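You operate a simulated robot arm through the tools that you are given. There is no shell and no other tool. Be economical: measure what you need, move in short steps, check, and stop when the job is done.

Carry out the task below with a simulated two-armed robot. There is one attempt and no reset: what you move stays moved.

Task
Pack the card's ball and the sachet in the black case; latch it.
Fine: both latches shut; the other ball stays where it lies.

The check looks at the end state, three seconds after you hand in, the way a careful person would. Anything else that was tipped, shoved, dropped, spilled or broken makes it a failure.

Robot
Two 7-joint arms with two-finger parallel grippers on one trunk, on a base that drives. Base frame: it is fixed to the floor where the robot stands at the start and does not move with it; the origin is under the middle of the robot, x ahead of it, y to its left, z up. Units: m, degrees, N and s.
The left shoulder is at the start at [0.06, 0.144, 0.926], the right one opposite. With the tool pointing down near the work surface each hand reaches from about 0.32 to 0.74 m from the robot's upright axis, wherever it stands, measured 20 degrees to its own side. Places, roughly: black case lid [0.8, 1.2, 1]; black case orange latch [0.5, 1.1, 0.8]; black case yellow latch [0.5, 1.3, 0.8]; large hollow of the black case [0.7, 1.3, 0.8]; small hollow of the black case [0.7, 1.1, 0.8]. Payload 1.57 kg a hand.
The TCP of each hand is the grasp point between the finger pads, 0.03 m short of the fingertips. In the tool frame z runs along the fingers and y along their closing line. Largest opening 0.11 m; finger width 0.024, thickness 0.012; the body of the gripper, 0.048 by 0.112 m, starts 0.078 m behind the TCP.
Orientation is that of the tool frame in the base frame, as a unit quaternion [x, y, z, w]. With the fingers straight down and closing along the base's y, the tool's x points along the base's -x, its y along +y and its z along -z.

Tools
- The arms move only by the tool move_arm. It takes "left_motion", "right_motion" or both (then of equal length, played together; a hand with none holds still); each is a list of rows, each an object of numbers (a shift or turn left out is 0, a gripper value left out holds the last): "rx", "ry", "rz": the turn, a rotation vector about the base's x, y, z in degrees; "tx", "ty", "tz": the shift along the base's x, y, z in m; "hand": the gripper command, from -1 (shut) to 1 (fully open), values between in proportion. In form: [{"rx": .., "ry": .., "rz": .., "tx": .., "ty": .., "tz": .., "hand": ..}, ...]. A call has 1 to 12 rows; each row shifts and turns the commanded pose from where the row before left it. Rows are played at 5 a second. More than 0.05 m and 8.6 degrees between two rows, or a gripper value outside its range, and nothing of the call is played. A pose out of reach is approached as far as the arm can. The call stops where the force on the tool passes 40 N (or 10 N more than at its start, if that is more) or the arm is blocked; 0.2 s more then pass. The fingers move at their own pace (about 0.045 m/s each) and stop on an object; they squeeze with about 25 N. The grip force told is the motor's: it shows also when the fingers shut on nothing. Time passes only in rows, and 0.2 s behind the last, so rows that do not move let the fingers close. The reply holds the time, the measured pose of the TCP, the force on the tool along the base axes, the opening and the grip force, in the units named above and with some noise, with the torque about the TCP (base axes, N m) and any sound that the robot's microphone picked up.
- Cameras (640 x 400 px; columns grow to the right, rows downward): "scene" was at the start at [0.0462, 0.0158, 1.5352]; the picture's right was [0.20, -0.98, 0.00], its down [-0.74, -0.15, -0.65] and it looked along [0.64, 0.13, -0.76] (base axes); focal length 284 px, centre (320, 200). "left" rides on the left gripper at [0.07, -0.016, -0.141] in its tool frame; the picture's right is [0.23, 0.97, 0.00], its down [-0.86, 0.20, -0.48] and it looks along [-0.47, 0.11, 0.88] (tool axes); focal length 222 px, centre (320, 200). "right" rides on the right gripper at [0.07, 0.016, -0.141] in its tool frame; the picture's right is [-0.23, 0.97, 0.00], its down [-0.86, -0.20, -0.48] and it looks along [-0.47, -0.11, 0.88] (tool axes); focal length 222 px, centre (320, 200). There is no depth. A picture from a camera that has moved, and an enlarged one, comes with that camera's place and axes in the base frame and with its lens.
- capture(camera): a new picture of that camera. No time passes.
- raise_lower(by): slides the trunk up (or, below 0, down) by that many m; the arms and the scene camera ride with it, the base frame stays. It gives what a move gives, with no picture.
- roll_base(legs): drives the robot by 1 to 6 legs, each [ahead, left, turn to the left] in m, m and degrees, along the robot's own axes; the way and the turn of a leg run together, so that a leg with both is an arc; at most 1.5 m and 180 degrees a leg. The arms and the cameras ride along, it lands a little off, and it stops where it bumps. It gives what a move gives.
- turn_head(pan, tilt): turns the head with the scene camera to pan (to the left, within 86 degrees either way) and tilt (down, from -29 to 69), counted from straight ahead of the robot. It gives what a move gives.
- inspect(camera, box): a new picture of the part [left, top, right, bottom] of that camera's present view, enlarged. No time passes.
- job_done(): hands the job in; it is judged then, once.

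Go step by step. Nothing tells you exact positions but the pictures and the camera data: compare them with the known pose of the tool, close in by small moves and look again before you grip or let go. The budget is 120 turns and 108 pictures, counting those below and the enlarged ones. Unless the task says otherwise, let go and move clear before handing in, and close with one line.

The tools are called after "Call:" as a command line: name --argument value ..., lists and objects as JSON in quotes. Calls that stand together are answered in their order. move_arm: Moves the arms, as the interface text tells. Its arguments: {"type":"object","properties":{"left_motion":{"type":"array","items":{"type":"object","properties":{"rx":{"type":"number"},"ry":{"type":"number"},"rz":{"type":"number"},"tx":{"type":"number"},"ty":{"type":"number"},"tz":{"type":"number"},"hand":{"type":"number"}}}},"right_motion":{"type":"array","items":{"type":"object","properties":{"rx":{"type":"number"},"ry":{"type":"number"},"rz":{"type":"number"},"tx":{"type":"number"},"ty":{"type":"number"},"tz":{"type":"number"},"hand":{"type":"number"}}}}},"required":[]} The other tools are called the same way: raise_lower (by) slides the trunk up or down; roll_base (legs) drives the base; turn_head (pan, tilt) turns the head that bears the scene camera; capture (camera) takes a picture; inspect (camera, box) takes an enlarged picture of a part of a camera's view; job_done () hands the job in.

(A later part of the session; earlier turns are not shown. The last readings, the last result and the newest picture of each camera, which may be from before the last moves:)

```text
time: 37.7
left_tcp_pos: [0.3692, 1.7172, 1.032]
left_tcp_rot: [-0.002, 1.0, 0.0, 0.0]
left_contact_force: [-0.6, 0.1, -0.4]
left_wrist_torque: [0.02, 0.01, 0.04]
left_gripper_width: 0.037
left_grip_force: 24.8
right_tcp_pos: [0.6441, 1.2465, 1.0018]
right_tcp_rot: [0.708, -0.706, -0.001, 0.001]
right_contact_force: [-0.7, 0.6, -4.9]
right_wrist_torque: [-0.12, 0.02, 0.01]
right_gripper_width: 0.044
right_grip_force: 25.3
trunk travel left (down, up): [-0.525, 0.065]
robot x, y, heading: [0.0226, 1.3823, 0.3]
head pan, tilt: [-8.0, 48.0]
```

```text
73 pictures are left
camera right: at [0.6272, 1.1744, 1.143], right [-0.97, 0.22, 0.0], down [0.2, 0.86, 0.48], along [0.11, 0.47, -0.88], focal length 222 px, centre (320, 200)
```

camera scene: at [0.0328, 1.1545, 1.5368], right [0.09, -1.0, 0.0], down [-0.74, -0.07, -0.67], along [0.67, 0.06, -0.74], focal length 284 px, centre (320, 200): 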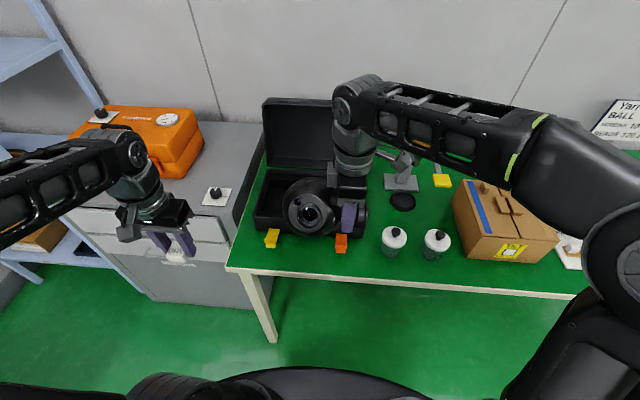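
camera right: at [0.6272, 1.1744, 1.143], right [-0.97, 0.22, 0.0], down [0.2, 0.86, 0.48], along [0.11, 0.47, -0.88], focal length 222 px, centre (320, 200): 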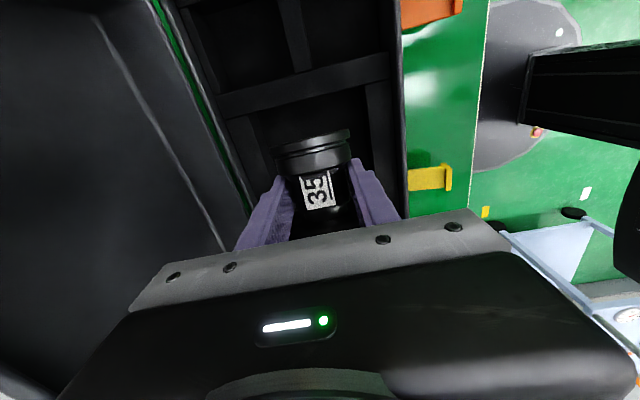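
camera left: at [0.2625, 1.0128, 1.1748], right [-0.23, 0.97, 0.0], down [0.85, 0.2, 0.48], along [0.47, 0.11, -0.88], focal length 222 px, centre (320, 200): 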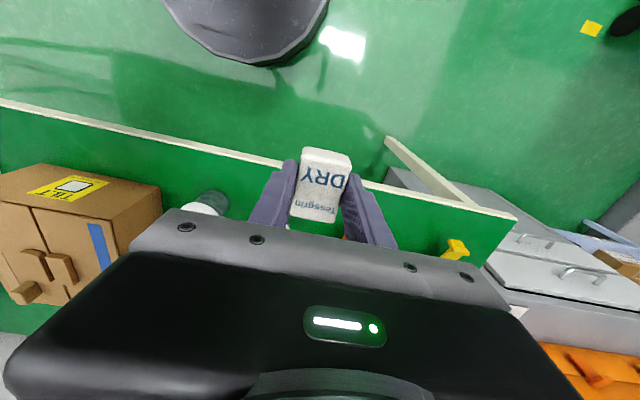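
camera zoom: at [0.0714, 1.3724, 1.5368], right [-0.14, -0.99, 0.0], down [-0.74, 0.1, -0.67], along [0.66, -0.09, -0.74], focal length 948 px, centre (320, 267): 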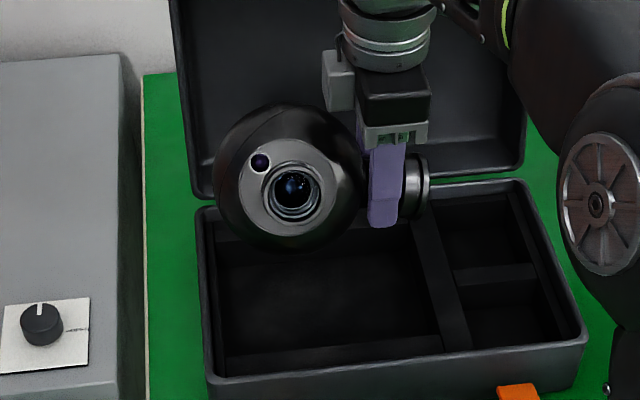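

Ball lines up with the large hollow (tiny +y trim). I lower it in.

Call:
move_arm --right_motion '[{"ty": 0.003, "tz": -0.025}, {"tz": -0.025}, {"tz": -0.025}, {"tz": -0.015}, {"tz": -0.01}, {}]'

Call:
inspect --camera "scene" --box '[240, 120, 400, 240]'

Call:
capture --camera "right"

```text
time: 39.1
left_tcp_pos: [0.3688, 1.7169, 1.0334]
left_tcp_rot: [-0.002, 1.0, 0.001, 0.0]
left_contact_force: [0.4, -0.3, 0.1]
left_wrist_torque: [0.01, 0.02, 0.02]
left_gripper_width: 0.037
left_grip_force: 25.6
right_tcp_pos: [0.6436, 1.2459, 0.9007]
right_tcp_rot: [0.708, -0.706, 0.0, 0.001]
right_contact_force: [0.4, 0.0, -5.5]
right_wrist_torque: [-0.16, -0.04, 0.01]
right_gripper_width: 0.0439
right_grip_force: 25.4
trunk travel left (down, up): [-0.525, 0.065]
robot x, y, heading: [0.0255, 1.3839, 0.4]
head pan, tilt: [-8.0, 48.0]
```

```text
3.33 times, centred on (320, 180) of scene
camera zoom: at [0.0714, 1.3724, 1.5368], right [-0.14, -0.99, 0.0], down [-0.74, 0.1, -0.67], along [0.66, -0.09, -0.74], focal length 948 px, centre (320, 267)
```

zoom: 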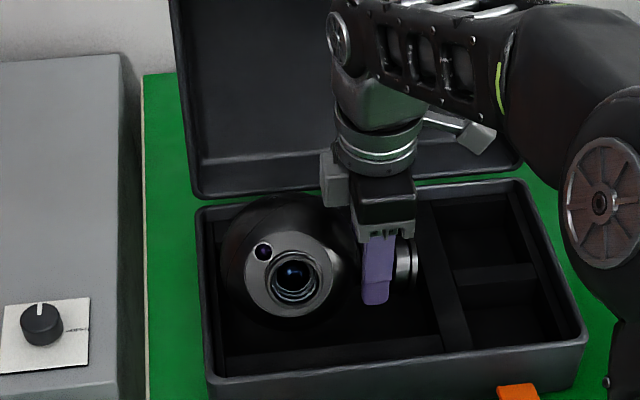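

```text
71 pictures are left
camera right: at [0.6273, 1.1761, 1.0427], right [-0.97, 0.22, 0.0], down [0.2, 0.86, 0.48], along [0.11, 0.47, -0.88], focal length 222 px, centre (320, 200)
```

right: 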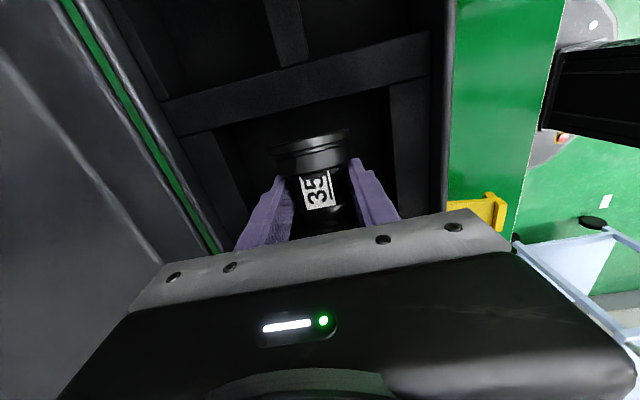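

Call:
move_arm --right_motion '[{"ty": 0.002, "tz": -0.006}, {"tz": -0.005}, {"tz": -0.005}, {"tz": -0.004}, {}]'

Call:
inspect --camera "right" --box '[160, 40, 480, 240]'

```text
time: 40.3
left_tcp_pos: [0.3695, 1.7171, 1.0319]
left_tcp_rot: [-0.001, 1.0, 0.001, -0.001]
left_contact_force: [0.4, 0.2, -1.0]
left_wrist_torque: [0.01, 0.0, 0.0]
left_gripper_width: 0.0368
left_grip_force: 25.3
right_tcp_pos: [0.6441, 1.2506, 0.8819]
right_tcp_rot: [0.709, -0.705, 0.0, 0.001]
right_contact_force: [-0.9, -1.0, -4.9]
right_wrist_torque: [-0.16, -0.02, -0.01]
right_gripper_width: 0.044
right_grip_force: 24.8
trunk travel left (down, up): [-0.525, 0.065]
robot x, y, heading: [0.0213, 1.3872, 0.5]
head pan, tilt: [-8.0, 48.0]
```

```text
2.00 times, centred on (320, 140) of right
camera zoom: at [0.6277, 1.1791, 1.0236], right [-0.97, 0.22, 0.0], down [0.2, 0.86, 0.48], along [0.11, 0.47, -0.88], focal length 444 px, centre (320, 320)
```

zoom: 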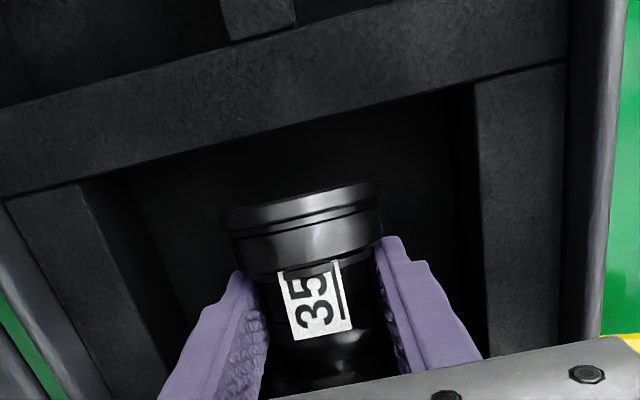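

Call:
move_arm --right_motion '[{"tz": -0.005}, {"tz": -0.005}, {"tz": -0.004}, {}]'

Call:
inspect --camera "right" --box '[160, 40, 480, 240]'

```text
time: 41.3
left_tcp_pos: [0.3684, 1.7152, 1.0336]
left_tcp_rot: [-0.001, 1.0, 0.0, 0.0]
left_contact_force: [0.2, 1.4, -1.1]
left_wrist_torque: [-0.02, -0.03, 0.04]
left_gripper_width: 0.0368
left_grip_force: 25.4
right_tcp_pos: [0.6431, 1.2497, 0.8698]
right_tcp_rot: [0.708, -0.707, 0.001, -0.002]
right_contact_force: [-2.8, -7.3, 16.6]
right_wrist_torque: [1.42, 0.15, 0.2]
right_gripper_width: 0.044
right_grip_force: 24.6
trunk travel left (down, up): [-0.525, 0.065]
robot x, y, heading: [0.0219, 1.3822, 0.2]
head pan, tilt: [-8.0, 48.0]
```

```text
2.00 times, centred on (320, 140) of right
camera zoom: at [0.6259, 1.178, 1.0121], right [-0.97, 0.22, 0.0], down [0.2, 0.85, 0.48], along [0.11, 0.47, -0.88], focal length 444 px, centre (320, 320)
```

zoom: 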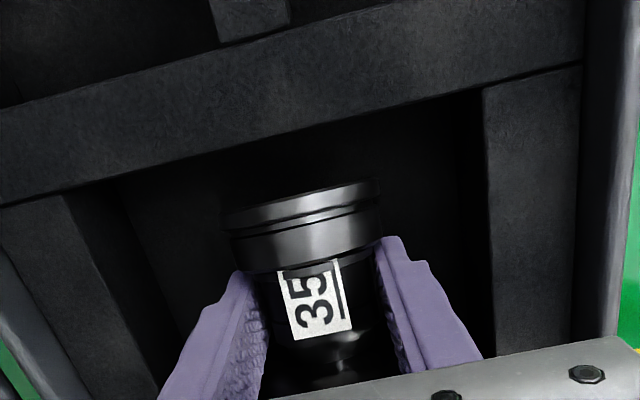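

The ball touches down. I ease the side load, release with a modest opening and rise.

Call:
move_arm --right_motion '[{"ty": -0.002}, {"hand": -0.1}, {"hand": 0.1}, {"hand": 0.25}, {}, {}]'

Call:
inspect --camera "right" --box '[160, 40, 480, 240]'

Call:
inspect --camera "scene" --box '[240, 120, 400, 240]'

```text
time: 42.7
left_tcp_pos: [0.3686, 1.717, 1.0331]
left_tcp_rot: [-0.002, 1.0, 0.0, 0.0]
left_contact_force: [-0.6, 0.0, -0.7]
left_wrist_torque: [0.01, 0.0, -0.01]
left_gripper_width: 0.0367
left_grip_force: 25.0
right_tcp_pos: [0.6434, 1.2485, 0.8687]
right_tcp_rot: [0.709, -0.706, 0.0, 0.001]
right_contact_force: [-0.6, -0.2, -0.4]
right_wrist_torque: [0.01, -0.01, 0.0]
right_gripper_width: 0.0691
right_grip_force: 0.0
trunk travel left (down, up): [-0.525, 0.065]
robot x, y, heading: [0.0232, 1.3844, 0.1]
head pan, tilt: [-8.0, 48.0]
```

```text
2.00 times, centred on (320, 140) of right
camera zoom: at [0.627, 1.1771, 1.0098], right [-0.97, 0.22, 0.0], down [0.2, 0.86, 0.48], along [0.11, 0.47, -0.88], focal length 444 px, centre (320, 320)
```

zoom: 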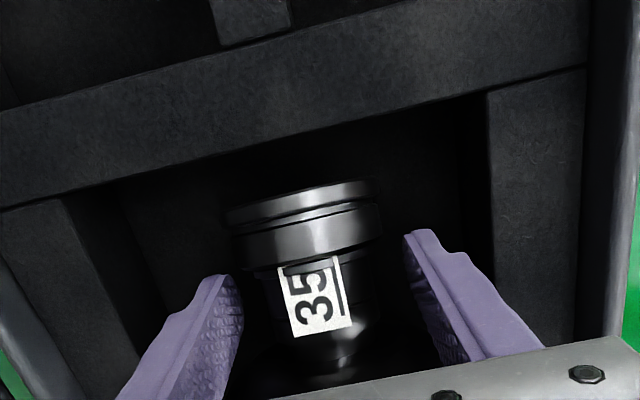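

```text
3.33 times, centred on (320, 180) of scene
camera zoom: at [0.0709, 1.3724, 1.5368], right [-0.14, -0.99, 0.0], down [-0.74, 0.1, -0.67], along [0.66, -0.09, -0.74], focal length 948 px, centre (320, 267)
```

zoom: 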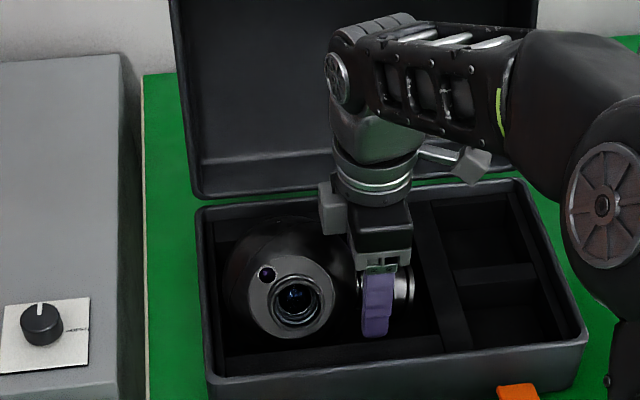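

Ball is seated in the large hollow. I raise and retract the right hand, then drive right so the left hand reaches the small hollow.

Call:
move_arm --right_motion '[{"tz": 0.03}, {"tz": 0.04}, {"tz": 0.04, "tx": -0.01}, {"tz": 0.03, "tx": -0.03}, {"tx": -0.045}, {"tx": -0.045}, {"tx": -0.045}, {"tx": -0.045, "tz": 0.02}, {"ty": -0.03, "tz": 0.02}]'

Call:
inspect --camera "scene" --box '[200, 80, 440, 280]'

```text
time: 44.7
left_tcp_pos: [0.3687, 1.7149, 1.0331]
left_tcp_rot: [-0.001, 1.0, -0.001, 0.0]
left_contact_force: [-0.4, 0.2, 0.1]
left_wrist_torque: [0.01, 0.0, -0.02]
left_gripper_width: 0.037
left_grip_force: 24.5
right_tcp_pos: [0.4215, 1.2173, 1.0487]
right_tcp_rot: [0.709, -0.705, -0.001, 0.001]
right_contact_force: [-0.2, 0.0, 0.6]
right_wrist_torque: [0.03, 0.04, 0.0]
right_gripper_width: 0.0685
right_grip_force: 0.1
trunk travel left (down, up): [-0.525, 0.065]
robot x, y, heading: [0.0214, 1.3813, 0.3]
head pan, tilt: [-8.0, 48.0]
```

```text
2.00 times, centred on (320, 180) of scene
camera zoom: at [0.0713, 1.3718, 1.5368], right [-0.14, -0.99, 0.0], down [-0.74, 0.1, -0.67], along [0.66, -0.09, -0.74], focal length 569 px, centre (320, 240)
```

zoom: 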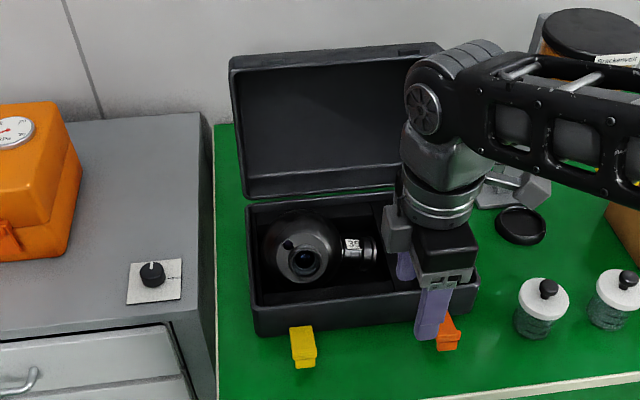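

Call:
move_arm --right_motion '[{"tx": -0.03}, {"tx": -0.03, "ty": -0.02}]'

Call:
roll_base --legs '[[0, -0.38, 0]]'

Call:
turn_head --pan 8 --tilt 48

Call:
capture --camera "scene"

```text
time: 45.3
left_tcp_pos: [0.3688, 1.7178, 1.0338]
left_tcp_rot: [-0.002, 1.0, 0.0, 0.0]
left_contact_force: [0.2, 0.3, 0.2]
left_wrist_torque: [0.01, -0.01, 0.01]
left_gripper_width: 0.0369
left_grip_force: 25.1
right_tcp_pos: [0.3647, 1.1981, 1.0472]
right_tcp_rot: [0.709, -0.706, -0.001, -0.001]
right_contact_force: [0.0, 0.1, -0.1]
right_wrist_torque: [0.02, -0.01, 0.01]
right_gripper_width: 0.0687
right_grip_force: 0.0
trunk travel left (down, up): [-0.525, 0.065]
robot x, y, heading: [0.0232, 1.3823, 0.1]
head pan, tilt: [-8.0, 48.0]
```

```text
time: 47.7
left_tcp_pos: [0.3699, 1.3393, 1.0325]
left_tcp_rot: [-0.004, 1.0, 0.0, 0.0]
left_contact_force: [-0.1, -1.1, -0.3]
left_wrist_torque: [0.01, 0.0, 0.02]
left_gripper_width: 0.0367
left_grip_force: 25.3
right_tcp_pos: [0.3683, 0.8203, 1.0484]
right_tcp_rot: [0.71, -0.704, 0.0, 0.0]
right_contact_force: [1.4, -0.4, 1.8]
right_wrist_torque: [0.04, -0.03, -0.05]
right_gripper_width: 0.0687
right_grip_force: 0.1
trunk travel left (down, up): [-0.525, 0.065]
robot x, y, heading: [0.0215, 1.0025, 0.6]
head pan, tilt: [-8.0, 48.0]
```

```text
time: 48.5
left_tcp_pos: [0.3704, 1.3392, 1.0338]
left_tcp_rot: [-0.004, 1.0, 0.0, 0.0]
left_contact_force: [-0.9, 0.5, -0.7]
left_wrist_torque: [-0.02, -0.01, -0.02]
left_gripper_width: 0.0367
left_grip_force: 25.8
right_tcp_pos: [0.3686, 0.8207, 1.0497]
right_tcp_rot: [0.71, -0.705, 0.0, 0.0]
right_contact_force: [-0.1, -0.5, 0.0]
right_wrist_torque: [-0.03, 0.01, 0.03]
right_gripper_width: 0.069
right_grip_force: 0.1
trunk travel left (down, up): [-0.525, 0.065]
robot x, y, heading: [0.0284, 1.005, 0.4]
head pan, tilt: [8.0, 48.0]
```

```text
65 pictures are left
camera scene: at [0.0728, 1.0156, 1.5369], right [0.15, -0.99, 0.0], down [-0.74, -0.11, -0.67], along [0.66, 0.1, -0.74], focal length 284 px, centre (320, 200)
```

scene: 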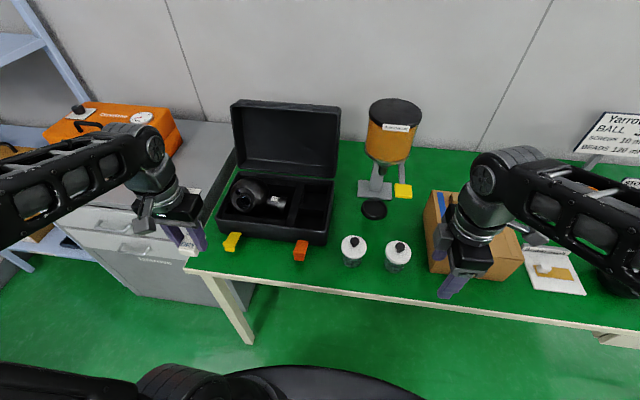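

Call:
inspect --camera "scene" --box '[220, 160, 348, 240]'

```text
5.00 times, centred on (284, 200) of scene
camera zoom: at [0.0728, 1.0156, 1.5369], right [0.15, -0.99, 0.0], down [-0.74, -0.11, -0.67], along [0.66, 0.1, -0.74], focal length 1423 px, centre (500, 200)
```

zoom: 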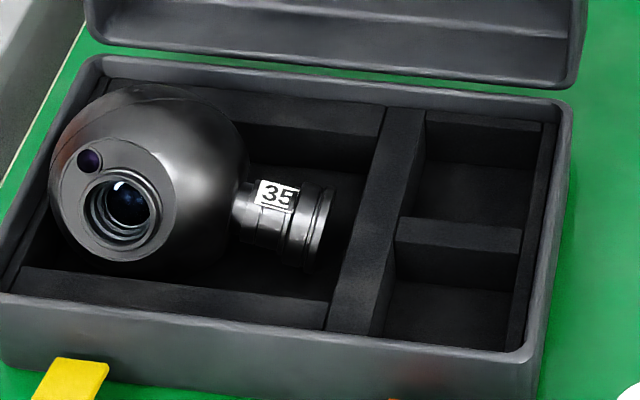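

The small (back-right) hollow is centred near [0.674, 1.124]. I bring the sachet over it.

Call:
move_arm --left_motion '[{"ty": -0.03, "tx": 0.025}, {"ty": -0.03, "tx": 0.03}, {"ty": -0.03, "tx": 0.03}, {"ty": -0.03, "tx": 0.03, "tz": -0.01}, {"ty": -0.025, "tx": 0.03, "tz": -0.02}, {"ty": -0.025, "tx": 0.03, "tz": -0.02}, {"ty": -0.025, "tx": 0.03, "tz": -0.015}, {"ty": -0.02, "tx": 0.03}, {"tx": 0.03}, {"tx": 0.03}, {"tx": 0.009}]'

Call:
capture --camera "left"

Call:
inspect --camera "scene" --box '[220, 140, 380, 240]'

```text
time: 50.9
left_tcp_pos: [0.6736, 1.1262, 0.9697]
left_tcp_rot: [-0.003, 1.0, -0.001, 0.0]
left_contact_force: [0.8, -0.9, -0.9]
left_wrist_torque: [0.01, 0.01, -0.02]
left_gripper_width: 0.0366
left_grip_force: 24.8
right_tcp_pos: [0.3687, 0.8206, 1.0479]
right_tcp_rot: [0.71, -0.704, 0.0, 0.0]
right_contact_force: [-0.5, -0.2, 0.0]
right_wrist_torque: [-0.03, 0.01, -0.01]
right_gripper_width: 0.0688
right_grip_force: 0.1
trunk travel left (down, up): [-0.525, 0.065]
robot x, y, heading: [0.0292, 1.0058, 0.4]
head pan, tilt: [8.0, 48.0]
```

```text
63 pictures are left
camera left: at [0.6057, 1.1086, 1.1104], right [-0.23, 0.97, 0.0], down [0.85, 0.21, 0.48], along [0.46, 0.11, -0.88], focal length 222 px, centre (320, 200)
```

left: 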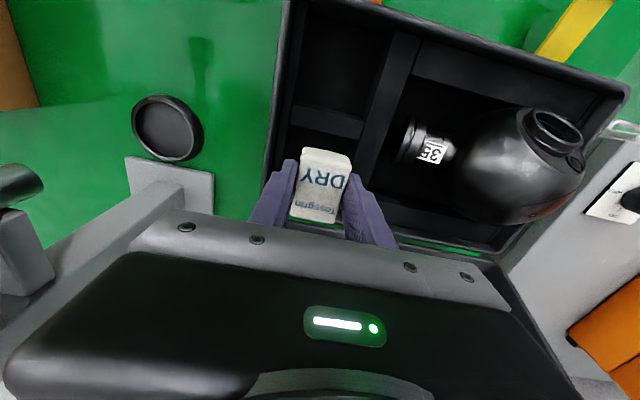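

```text
4.00 times, centred on (300, 190) of scene
camera zoom: at [0.0728, 1.0158, 1.5369], right [0.15, -0.99, 0.0], down [-0.74, -0.11, -0.67], along [0.66, 0.1, -0.74], focal length 1138 px, centre (400, 240)
```

zoom: 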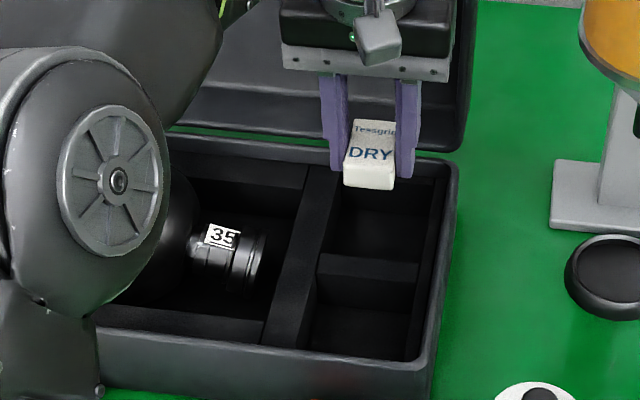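

Call:
move_arm --left_motion '[{"tz": -0.03, "ty": -0.002}, {"tz": -0.03}, {"tz": -0.02}, {"tz": -0.01}, {}]'

Call:
capture --camera "left"

Call:
inspect --camera "scene" --box '[220, 140, 380, 240]'

```text
time: 52.1
left_tcp_pos: [0.6756, 1.123, 0.8809]
left_tcp_rot: [-0.003, 1.0, -0.001, 0.003]
left_contact_force: [4.6, 3.7, 18.8]
left_wrist_torque: [0.06, 0.3, -0.1]
left_gripper_width: 0.0368
left_grip_force: 25.2
right_tcp_pos: [0.3675, 0.8209, 1.0488]
right_tcp_rot: [0.709, -0.705, 0.0, 0.0]
right_contact_force: [0.2, -0.1, -0.2]
right_wrist_torque: [0.0, 0.0, -0.01]
right_gripper_width: 0.0687
right_grip_force: 0.0
trunk travel left (down, up): [-0.525, 0.065]
robot x, y, heading: [0.0281, 1.0055, 0.5]
head pan, tilt: [8.0, 48.0]
```

```text
61 pictures are left
camera left: at [0.6052, 1.1075, 1.0223], right [-0.23, 0.97, 0.0], down [0.85, 0.21, 0.48], along [0.47, 0.11, -0.88], focal length 222 px, centre (320, 200)
```

left: 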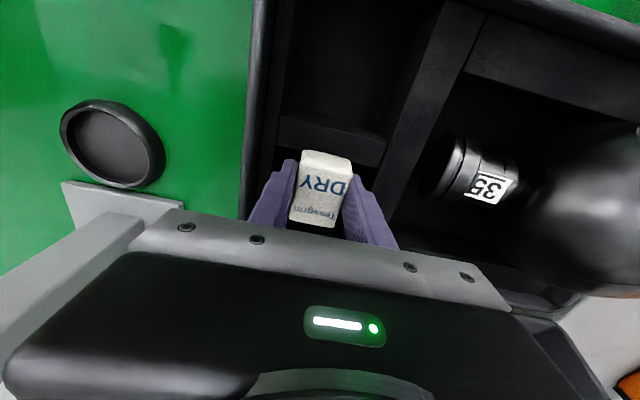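

```text
4.00 times, centred on (300, 190) of scene
camera zoom: at [0.0713, 1.0159, 1.537], right [0.15, -0.99, 0.0], down [-0.73, -0.11, -0.67], along [0.66, 0.1, -0.74], focal length 1138 px, centre (400, 240)
```

zoom: 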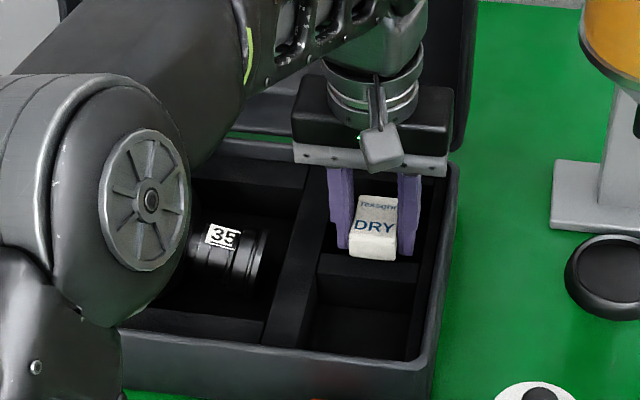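

The sachet sits on the dividing bar's edge; I lift slightly, shift +x, and retry.

Call:
move_arm --left_motion '[{"tz": 0.02}, {"tx": 0.01}, {"tz": -0.01}, {"tz": -0.01}, {"tz": -0.005}, {}]'

Call:
inspect --camera "left" --box '[220, 60, 460, 240]'

Call:
inspect --camera "scene" --box '[280, 160, 360, 220]'

```text
time: 53.5
left_tcp_pos: [0.6844, 1.1227, 0.8731]
left_tcp_rot: [-0.004, 1.0, 0.0, 0.0]
left_contact_force: [0.8, 0.3, 0.0]
left_wrist_torque: [-0.03, -0.02, 0.03]
left_gripper_width: 0.0367
left_grip_force: 24.9
right_tcp_pos: [0.368, 0.8213, 1.0481]
right_tcp_rot: [0.71, -0.705, 0.0, 0.001]
right_contact_force: [0.5, -0.7, 0.3]
right_wrist_torque: [0.02, 0.04, -0.01]
right_gripper_width: 0.0689
right_grip_force: 0.0
trunk travel left (down, up): [-0.525, 0.065]
robot x, y, heading: [0.0235, 1.0084, 0.3]
head pan, tilt: [8.0, 48.0]
```

```text
2.22 times, centred on (340, 150) of left
camera zoom: at [0.6157, 1.1064, 1.0143], right [-0.23, 0.97, 0.0], down [0.85, 0.21, 0.48], along [0.46, 0.11, -0.88], focal length 494 px, centre (276, 311)
```

zoom: 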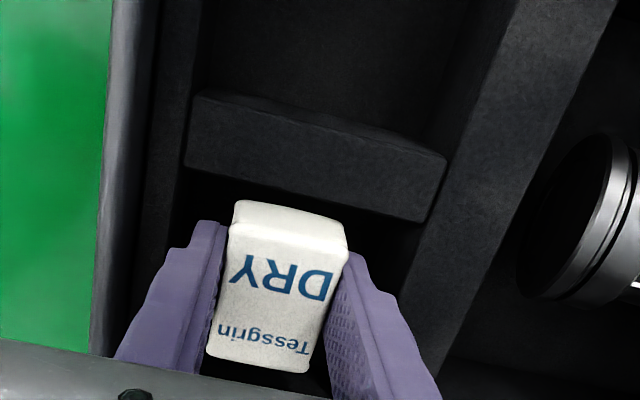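

```text
6.67 times, centred on (320, 190) of scene
camera zoom: at [0.073, 1.0157, 1.5368], right [0.15, -0.99, 0.0], down [-0.74, -0.11, -0.67], along [0.66, 0.1, -0.74], focal length 1897 px, centre (320, 267)
```

zoom: 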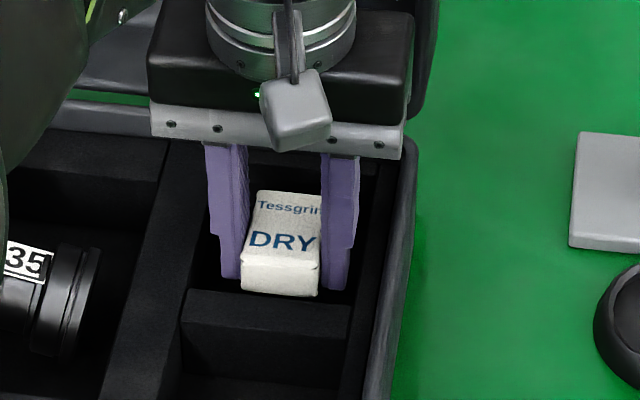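

It's inside the pocket now. Trim +y, lower further, and release gently.

Call:
move_arm --left_motion '[{"ty": 0.004, "tz": -0.008}, {"tz": -0.008}, {"tz": -0.006}, {}]'

Call:
move_arm --left_motion '[{"hand": -0.2}, {"hand": -0.14}, {}, {}]'

Call:
inspect --camera "left" --box '[220, 60, 460, 240]'

```text
time: 54.5
left_tcp_pos: [0.6836, 1.1263, 0.8497]
left_tcp_rot: [-0.003, 1.0, 0.0, 0.001]
left_contact_force: [0.8, -0.7, 0.3]
left_wrist_torque: [0.02, 0.0, -0.01]
left_gripper_width: 0.0368
left_grip_force: 24.7
right_tcp_pos: [0.3669, 0.8196, 1.0489]
right_tcp_rot: [0.709, -0.705, 0.0, 0.0]
right_contact_force: [-0.2, 0.6, -0.2]
right_wrist_torque: [0.01, 0.0, 0.01]
right_gripper_width: 0.0687
right_grip_force: 0.0
trunk travel left (down, up): [-0.525, 0.065]
robot x, y, heading: [0.0225, 0.9992, 0.6]
head pan, tilt: [8.0, 48.0]
```

```text
time: 55.5
left_tcp_pos: [0.6852, 1.1258, 0.8503]
left_tcp_rot: [-0.003, 1.0, 0.0, 0.0]
left_contact_force: [-0.1, -1.6, -0.8]
left_wrist_torque: [-0.02, -0.04, 0.0]
left_gripper_width: 0.0463
left_grip_force: 0.0
right_tcp_pos: [0.3689, 0.821, 1.0483]
right_tcp_rot: [0.71, -0.705, 0.0, 0.0]
right_contact_force: [0.4, 0.3, 0.6]
right_wrist_torque: [-0.01, 0.03, -0.04]
right_gripper_width: 0.0688
right_grip_force: 0.0
trunk travel left (down, up): [-0.525, 0.065]
robot x, y, heading: [0.0259, 1.0065, 0.4]
head pan, tilt: [8.0, 48.0]
```

```text
2.22 times, centred on (340, 150) of left
camera zoom: at [0.6156, 1.11, 0.9925], right [-0.23, 0.97, 0.0], down [0.85, 0.21, 0.48], along [0.47, 0.11, -0.88], focal length 494 px, centre (276, 311)
```

zoom: 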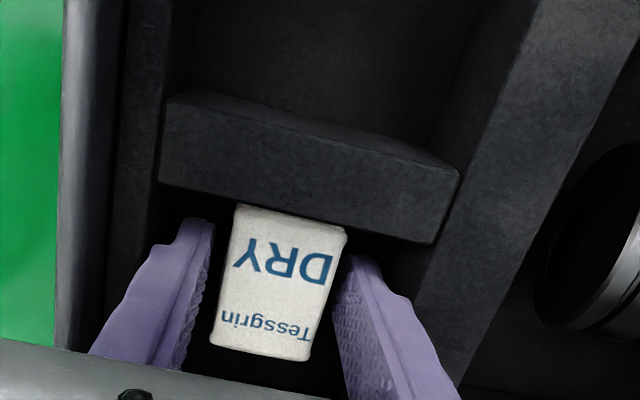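

Call:
move_arm --left_motion '[{"tz": 0.03}, {"tz": 0.04}, {"tz": 0.04, "tx": -0.01}, {"tz": 0.02, "tx": -0.03}, {"tx": -0.045}, {"tx": -0.045, "ty": 0.01}, {"tx": -0.045, "ty": 0.02}, {"tx": -0.045, "ty": 0.02}, {"tx": -0.04, "ty": 0.03}, {"ty": 0.04}, {"ty": 0.04}]'

Call:
turn_head --pan 12 --tilt 42

Call:
inspect --camera "scene" --box '[200, 80, 440, 280]'

Call:
inspect --camera "left" --box '[0, 0, 640, 400]'

```text
time: 57.9
left_tcp_pos: [0.4254, 1.286, 0.9817]
left_tcp_rot: [-0.004, 1.0, 0.0, 0.001]
left_contact_force: [0.5, -0.1, -0.1]
left_wrist_torque: [-0.02, -0.02, 0.0]
left_gripper_width: 0.0472
left_grip_force: 0.0
right_tcp_pos: [0.3676, 0.8215, 1.0481]
right_tcp_rot: [0.709, -0.705, 0.0, 0.0]
right_contact_force: [-0.3, -0.4, -0.4]
right_wrist_torque: [-0.05, 0.0, 0.0]
right_gripper_width: 0.0684
right_grip_force: 0.0
trunk travel left (down, up): [-0.525, 0.065]
robot x, y, heading: [0.0246, 1.0036, 0.4]
head pan, tilt: [8.0, 48.0]
```

```text
time: 58.5
left_tcp_pos: [0.4256, 1.2855, 0.9807]
left_tcp_rot: [-0.003, 1.0, -0.001, 0.0]
left_contact_force: [0.6, -0.3, 1.3]
left_wrist_torque: [0.01, -0.04, 0.0]
left_gripper_width: 0.0472
left_grip_force: 0.1
right_tcp_pos: [0.367, 0.8197, 1.0484]
right_tcp_rot: [0.709, -0.705, -0.001, 0.0]
right_contact_force: [-0.2, -0.1, 0.3]
right_wrist_torque: [0.02, -0.01, 0.02]
right_gripper_width: 0.0689
right_grip_force: 0.1
trunk travel left (down, up): [-0.525, 0.065]
robot x, y, heading: [0.0229, 1.0003, 0.3]
head pan, tilt: [12.0, 42.0]
```

```text
2.00 times, centred on (320, 180) of scene
camera zoom: at [0.0764, 1.0222, 1.5453], right [0.21, -0.98, 0.0], down [-0.65, -0.14, -0.74], along [0.73, 0.16, -0.67], focal length 569 px, centre (320, 240)
```

zoom: 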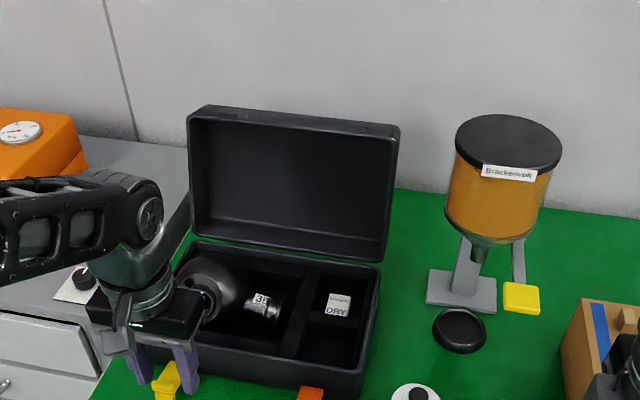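

```text
1.00 times, centred on (320, 200) of left (not enlarged: the box is as wide or as high as the picture)
camera zoom: at [0.3563, 1.2694, 1.1233], right [-0.23, 0.97, 0.0], down [0.85, 0.21, 0.48], along [0.47, 0.11, -0.88], focal length 222 px, centre (320, 200)
```

zoom: 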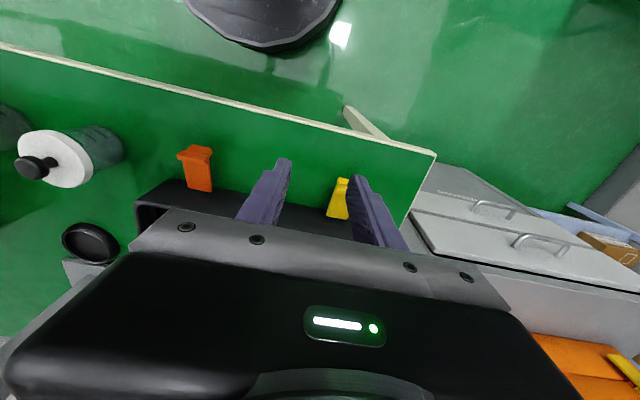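

Both items are in. The lid leans back about 18° past vertical; I'll grip its left side wall with the left hand held horizontally and swing it down. First drive left a bit and turn the left hand forward.

Call:
roll_base --legs '[[0, 0.2, 0]]'

Call:
move_arm --left_motion '[{"ry": -8.2, "tx": 0.016, "ty": -0.008, "tz": 0.007, "hand": -0.2}, {"ry": -8.2, "tx": 0.016, "ty": -0.008, "tz": 0.007}, {"ry": -8.2, "tx": 0.016, "ty": -0.008, "tz": 0.007}, {"ry": -8.2, "tx": 0.016, "ty": -0.008, "tz": 0.007}, {"ry": -8.2, "tx": 0.016, "ty": -0.008, "tz": 0.007}, {"ry": -8.2, "tx": 0.016, "ty": -0.008, "tz": 0.007}, {"ry": -8.2, "tx": 0.016, "ty": -0.008, "tz": 0.007}, {"ry": -8.2, "tx": 0.016, "ty": -0.008, "tz": 0.007}, {"ry": -8.2, "tx": 0.016, "ty": -0.008, "tz": 0.007}, {"ry": -8.2, "tx": 0.016, "ty": -0.008, "tz": 0.007}]'

Call:
turn_head --pan 5 --tilt 40

Call:
capture --camera "scene"

Call:
capture --camera "left"

```text
time: 60.1
left_tcp_pos: [0.423, 1.4846, 0.9808]
left_tcp_rot: [-0.004, 1.0, 0.0, 0.0]
left_contact_force: [-0.3, 0.3, -0.5]
left_wrist_torque: [-0.02, 0.01, -0.01]
left_gripper_width: 0.0473
left_grip_force: 0.0
right_tcp_pos: [0.3675, 1.0181, 1.0479]
right_tcp_rot: [0.71, -0.704, 0.0, 0.0]
right_contact_force: [0.6, 0.7, 0.4]
right_wrist_torque: [-0.04, -0.02, -0.05]
right_gripper_width: 0.0689
right_grip_force: 0.0
trunk travel left (down, up): [-0.525, 0.065]
robot x, y, heading: [0.0189, 1.1974, 0.7]
head pan, tilt: [12.0, 42.0]
```

```text
time: 62.3
left_tcp_pos: [0.5647, 1.4374, 1.1]
left_tcp_rot: [-0.009, 0.771, 0.024, 0.636]
left_contact_force: [-0.3, -2.4, 0.6]
left_wrist_torque: [0.04, 0.09, 0.16]
left_gripper_width: 0.0441
left_grip_force: 0.1
left hand out of reach, approached as far as the arm can: row 9, 10
right_tcp_pos: [0.3662, 1.0216, 1.0492]
right_tcp_rot: [0.71, -0.704, 0.002, 0.0]
right_contact_force: [-0.4, 1.2, -0.4]
right_wrist_torque: [-0.06, -0.01, 0.0]
right_gripper_width: 0.0687
right_grip_force: 0.1
trunk travel left (down, up): [-0.525, 0.065]
robot x, y, heading: [0.0211, 1.1981, 0.3]
head pan, tilt: [12.0, 42.0]
```

```text
time: 63.0
left_tcp_pos: [0.5652, 1.4383, 1.0989]
left_tcp_rot: [-0.012, 0.773, 0.028, 0.634]
left_contact_force: [-0.3, 0.1, 0.1]
left_wrist_torque: [-0.01, -0.02, 0.01]
left_gripper_width: 0.0441
left_grip_force: 0.1
right_tcp_pos: [0.3663, 1.0183, 1.0478]
right_tcp_rot: [0.71, -0.704, 0.0, 0.0]
right_contact_force: [0.2, 0.3, 0.2]
right_wrist_torque: [-0.01, -0.03, -0.04]
right_gripper_width: 0.0687
right_grip_force: 0.1
trunk travel left (down, up): [-0.525, 0.065]
robot x, y, heading: [0.0255, 1.2039, 0.4]
head pan, tilt: [5.0, 40.0]
```

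```text
54 pictures are left
camera scene: at [0.0777, 1.2093, 1.5483], right [0.1, -1.0, 0.0], down [-0.64, -0.06, -0.77], along [0.76, 0.07, -0.64], focal length 284 px, centre (320, 200)
```

scene: 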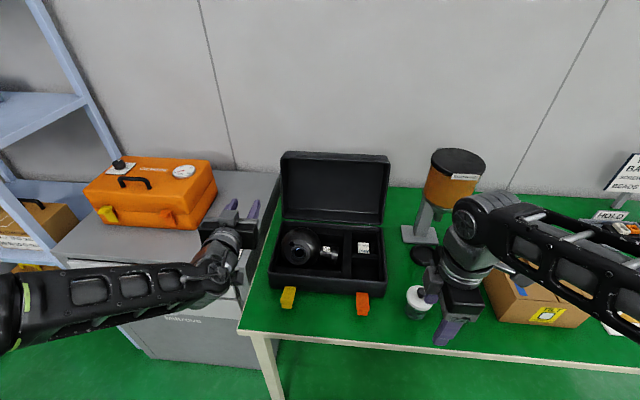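

```text
53 pictures are left
camera left: at [0.4148, 1.4149, 1.0578], right [-0.1, 0.98, -0.2], down [-0.31, 0.16, 0.94], along [0.95, 0.15, 0.29], focal length 222 px, centre (320, 200)
```

left: 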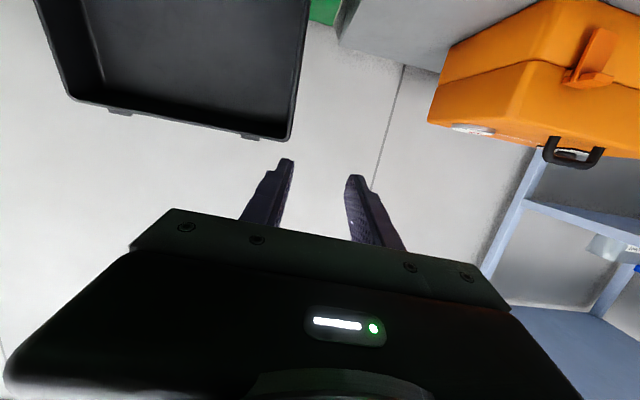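

The arm was too folded. I back the base off a bit, then extend the hand toward the lid's left wall (y≈1.395).

Call:
roll_base --legs '[[-0.07, 0, 0]]'

Call:
move_arm --left_motion '[{"tx": 0.035, "ty": -0.007, "tz": -0.01, "rz": -1, "rx": -0.5, "hand": 0.0}, {"tx": 0.035, "ty": -0.007, "tz": -0.01, "rz": -1, "rx": -0.5}, {"tx": 0.035, "ty": -0.007, "tz": -0.01, "rz": -1, "rx": -0.5}, {"tx": 0.035, "ty": -0.007, "tz": -0.01}, {"tx": 0.035, "ty": -0.007, "tz": -0.015}, {"tx": 0.03, "ty": -0.008, "tz": -0.015}, {}]'

Call:
inspect --camera "scene" --box '[200, 100, 440, 250]'

Call:
capture --camera "left"

```text
time: 64.0
left_tcp_pos: [0.4946, 1.4319, 1.1003]
left_tcp_rot: [-0.009, 0.772, 0.025, 0.635]
left_contact_force: [-0.2, 0.4, -0.1]
left_wrist_torque: [-0.01, 0.02, 0.02]
left_gripper_width: 0.0441
left_grip_force: 0.0
right_tcp_pos: [0.2947, 1.0159, 1.0489]
right_tcp_rot: [0.71, -0.704, 0.0, 0.0]
right_contact_force: [-0.6, 0.1, 1.1]
right_wrist_torque: [0.04, -0.04, -0.01]
right_gripper_width: 0.0691
right_grip_force: 0.1
trunk travel left (down, up): [-0.525, 0.065]
robot x, y, heading: [-0.0491, 1.2013, 0.3]
head pan, tilt: [5.0, 40.0]
```

```text
time: 65.6
left_tcp_pos: [0.6795, 1.3929, 1.0393]
left_tcp_rot: [0.004, 0.774, -0.002, 0.634]
left_contact_force: [-0.6, 0.5, -0.4]
left_wrist_torque: [-0.02, -0.01, 0.02]
left_gripper_width: 0.0551
left_grip_force: 0.0
left hand out of reach, approached as far as the arm can: row 6
right_tcp_pos: [0.2957, 1.017, 1.047]
right_tcp_rot: [0.71, -0.704, -0.001, 0.0]
right_contact_force: [-0.4, 0.3, -0.3]
right_wrist_torque: [0.01, 0.0, 0.01]
right_gripper_width: 0.0687
right_grip_force: 0.0
trunk travel left (down, up): [-0.525, 0.065]
robot x, y, heading: [-0.0462, 1.2016, 0.5]
head pan, tilt: [5.0, 40.0]
```

```text
2.67 times, centred on (320, 175) of scene
camera zoom: at [0.0075, 1.2084, 1.5483], right [0.1, -1.0, 0.0], down [-0.64, -0.06, -0.77], along [0.76, 0.07, -0.64], focal length 759 px, centre (320, 267)
```

zoom: 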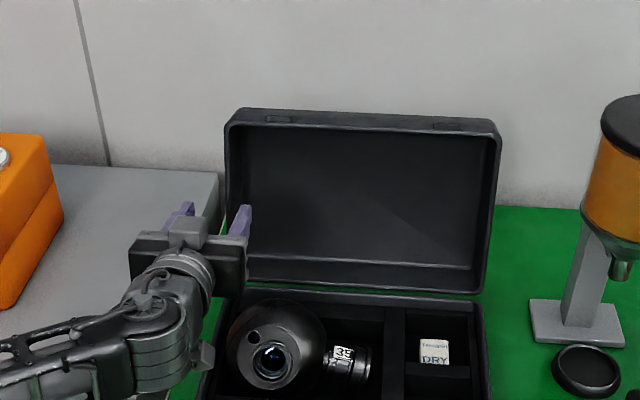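

```text
51 pictures are left
camera left: at [0.5277, 1.3791, 0.9992], right [-0.04, 0.97, -0.22], down [-0.3, 0.2, 0.93], along [0.95, 0.1, 0.29], focal length 222 px, centre (320, 200)
```

left: 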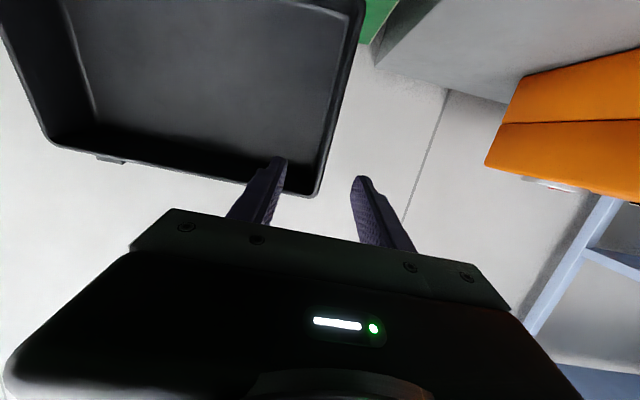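

Wall lies between the fingers in line. The arm is at full stretch, so I drive forward to bring the fingers around the wall.

Call:
roll_base --legs '[[0.1, 0, 0]]'

Call:
capture --camera "left"

Call:
inspect --camera "scene" --box '[200, 100, 440, 250]'

```text
time: 66.8
left_tcp_pos: [0.7802, 1.3942, 1.0383]
left_tcp_rot: [0.004, 0.773, -0.003, 0.634]
left_contact_force: [0.5, -0.2, -0.5]
left_wrist_torque: [0.02, 0.0, 0.02]
left_gripper_width: 0.0549
left_grip_force: 0.0
right_tcp_pos: [0.3967, 1.0181, 1.0481]
right_tcp_rot: [0.709, -0.705, 0.0, 0.001]
right_contact_force: [0.3, 0.5, -0.2]
right_wrist_torque: [-0.01, -0.01, -0.03]
right_gripper_width: 0.0688
right_grip_force: 0.1
trunk travel left (down, up): [-0.525, 0.065]
robot x, y, heading: [0.0547, 1.2029, 0.6]
head pan, tilt: [5.0, 40.0]
```

```text
50 pictures are left
camera left: at [0.6291, 1.3795, 0.9987], right [-0.04, 0.97, -0.22], down [-0.3, 0.2, 0.93], along [0.95, 0.1, 0.28], focal length 222 px, centre (320, 200)
```

left: 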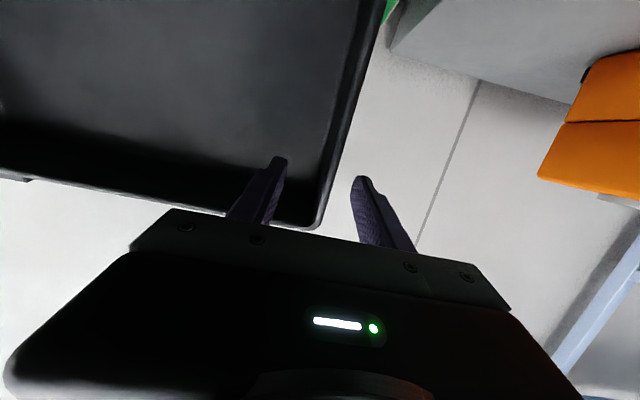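

```text
2.67 times, centred on (320, 175) of scene
camera zoom: at [0.1095, 1.2093, 1.5482], right [0.09, -1.0, 0.0], down [-0.64, -0.06, -0.77], along [0.76, 0.07, -0.64], focal length 759 px, centre (320, 267)
```

zoom: 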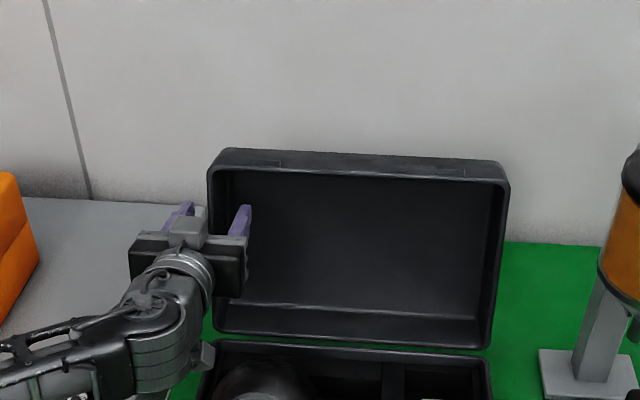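

Call:
roll_base --legs '[[0.035, 0, 0]]'

Call:
inspect --camera "left" --box '[200, 100, 440, 250]'

```text
time: 67.6
left_tcp_pos: [0.8164, 1.3935, 1.0389]
left_tcp_rot: [0.003, 0.774, -0.002, 0.633]
left_contact_force: [-0.1, -0.7, 0.5]
left_wrist_torque: [0.02, -0.03, 0.0]
left_gripper_width: 0.0548
left_grip_force: 0.1
right_tcp_pos: [0.4328, 1.0172, 1.0484]
right_tcp_rot: [0.709, -0.705, -0.001, 0.001]
right_contact_force: [0.4, 0.0, -0.2]
right_wrist_torque: [-0.02, 0.05, 0.05]
right_gripper_width: 0.0689
right_grip_force: 0.0
trunk travel left (down, up): [-0.525, 0.065]
robot x, y, heading: [0.0894, 1.2031, 0.4]
head pan, tilt: [5.0, 40.0]
```

```text
2.67 times, centred on (320, 175) of left
camera zoom: at [0.6644, 1.3793, 0.9986], right [-0.04, 0.97, -0.22], down [-0.3, 0.2, 0.93], along [0.95, 0.1, 0.28], focal length 592 px, centre (320, 267)
```

zoom: 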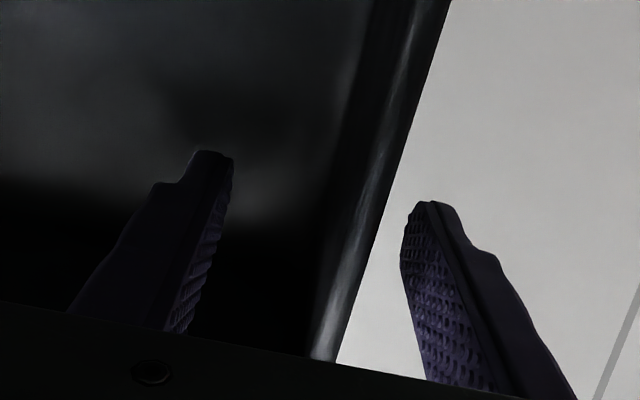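

Call:
move_arm --left_motion '[{"ty": 0.005}, {"hand": -1}, {}, {}, {}, {}, {}]'

Call:
inspect --camera "left" --box '[200, 100, 440, 250]'

```text
time: 69.2
left_tcp_pos: [0.8143, 1.4006, 1.039]
left_tcp_rot: [0.002, 0.773, -0.001, 0.635]
left_contact_force: [1.4, 9.0, 1.6]
left_wrist_torque: [-0.02, 0.04, 0.98]
left_gripper_width: 0.0082
left_grip_force: 25.3
right_tcp_pos: [0.4301, 1.0186, 1.047]
right_tcp_rot: [0.71, -0.704, -0.001, 0.001]
right_contact_force: [0.0, -0.2, -0.1]
right_wrist_torque: [0.01, 0.01, -0.04]
right_gripper_width: 0.0688
right_grip_force: 0.1
trunk travel left (down, up): [-0.525, 0.065]
robot x, y, heading: [0.0906, 1.2033, 0.5]
head pan, tilt: [5.0, 40.0]
```

```text
2.67 times, centred on (320, 175) of left
camera zoom: at [0.6633, 1.3866, 0.9999], right [-0.04, 0.97, -0.22], down [-0.3, 0.2, 0.93], along [0.95, 0.1, 0.29], focal length 592 px, centre (320, 267)
```

zoom: 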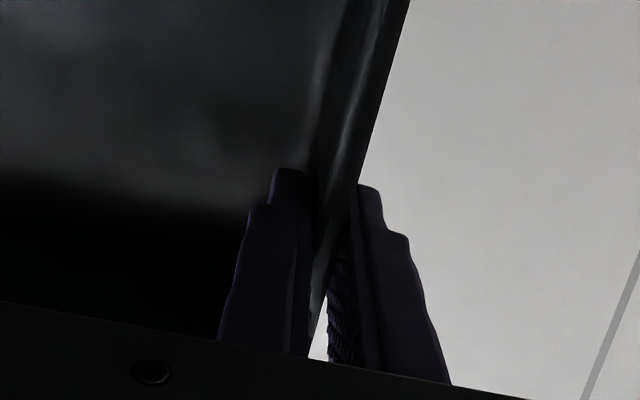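

Lid wall is gripped. I swing it along its hinge arc in small steps.

Call:
move_arm --left_motion '[{"ty": -0.004, "tx": -0.008, "tz": 0.0025}, {"tx": -0.0105, "tz": 0.003}, {"tx": -0.0105, "tz": 0.003}, {"tx": -0.0145, "tz": 0.002}, {"tx": -0.0145, "tz": 0.0005}, {"tx": -0.0145, "tz": -0.0005}, {"tx": -0.0145, "tz": -0.002}, {}]'

Call:
inspect --camera "scene" --box '[200, 100, 440, 250]'

```text
time: 71.0
left_tcp_pos: [0.7291, 1.3985, 1.0474]
left_tcp_rot: [0.001, 0.773, -0.001, 0.634]
left_contact_force: [5.5, 22.8, 2.9]
left_wrist_torque: [0.16, -0.82, 0.09]
left_gripper_width: 0.0079
left_grip_force: 24.5
right_tcp_pos: [0.4321, 1.0198, 1.0484]
right_tcp_rot: [0.71, -0.705, -0.001, 0.001]
right_contact_force: [0.3, 0.0, 0.4]
right_wrist_torque: [0.02, -0.03, 0.05]
right_gripper_width: 0.0688
right_grip_force: 0.1
trunk travel left (down, up): [-0.525, 0.065]
robot x, y, heading: [0.09, 1.1994, 0.3]
head pan, tilt: [5.0, 40.0]
```

```text
2.67 times, centred on (320, 175) of scene
camera zoom: at [0.143, 1.2129, 1.5483], right [0.09, -1.0, 0.0], down [-0.64, -0.06, -0.77], along [0.76, 0.07, -0.64], focal length 759 px, centre (320, 267)
```

zoom: 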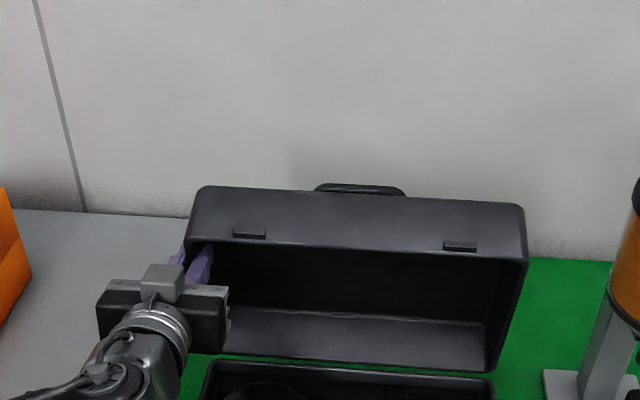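

Call:
move_arm --left_motion '[{"ty": 0.005}, {"tx": -0.014, "tz": -0.003}, {"tx": -0.0135, "tz": -0.0045}, {"tx": -0.013, "tz": -0.0055}, {"tx": -0.013, "tz": -0.0065}, {"tx": -0.012, "tz": -0.008}, {"tx": -0.0115, "tz": -0.009}, {}]'

Call:
inspect --camera "scene" --box '[200, 140, 440, 290]'

Call:
capture --camera "left"

```text
time: 72.8
left_tcp_pos: [0.6601, 1.4222, 1.0364]
left_tcp_rot: [0.004, 0.777, -0.003, 0.63]
left_contact_force: [6.3, -4.2, -12.0]
left_wrist_torque: [0.27, 0.17, 0.82]
left_gripper_width: 0.0109
left_grip_force: 24.8
left hand out of reach, approached as far as the arm can: row 3, 4, 5, 6, 7
right_tcp_pos: [0.4325, 1.0173, 1.0476]
right_tcp_rot: [0.709, -0.705, -0.001, -0.001]
right_contact_force: [0.8, 0.8, -0.5]
right_wrist_torque: [-0.01, -0.01, -0.02]
right_gripper_width: 0.0689
right_grip_force: 0.1
trunk travel left (down, up): [-0.525, 0.065]
robot x, y, heading: [0.0853, 1.1979, 0.3]
head pan, tilt: [5.0, 40.0]
```

```text
2.67 times, centred on (320, 215) of scene
camera zoom: at [0.1446, 1.2093, 1.5481], right [0.09, -1.0, 0.0], down [-0.64, -0.06, -0.77], along [0.76, 0.07, -0.64], focal length 759 px, centre (320, 160)
```

zoom: 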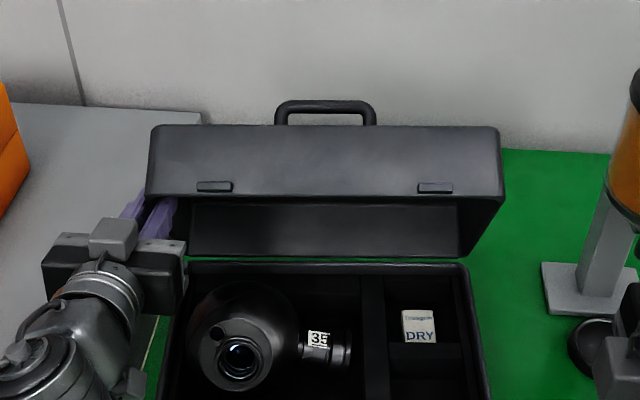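

```text
44 pictures are left
camera left: at [0.5079, 1.4072, 0.9971], right [-0.04, 0.97, -0.22], down [-0.29, 0.2, 0.94], along [0.96, 0.1, 0.28], focal length 222 px, centre (320, 200)
```

left: 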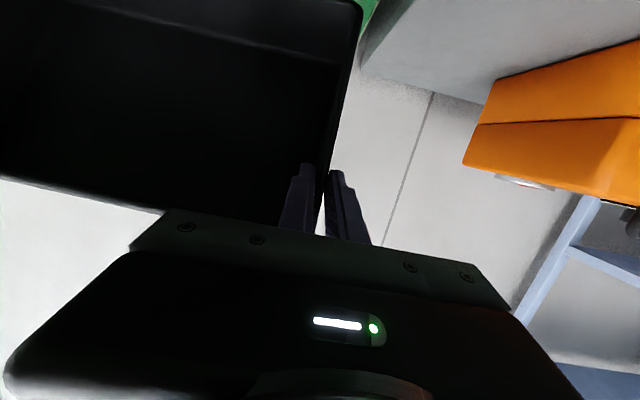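

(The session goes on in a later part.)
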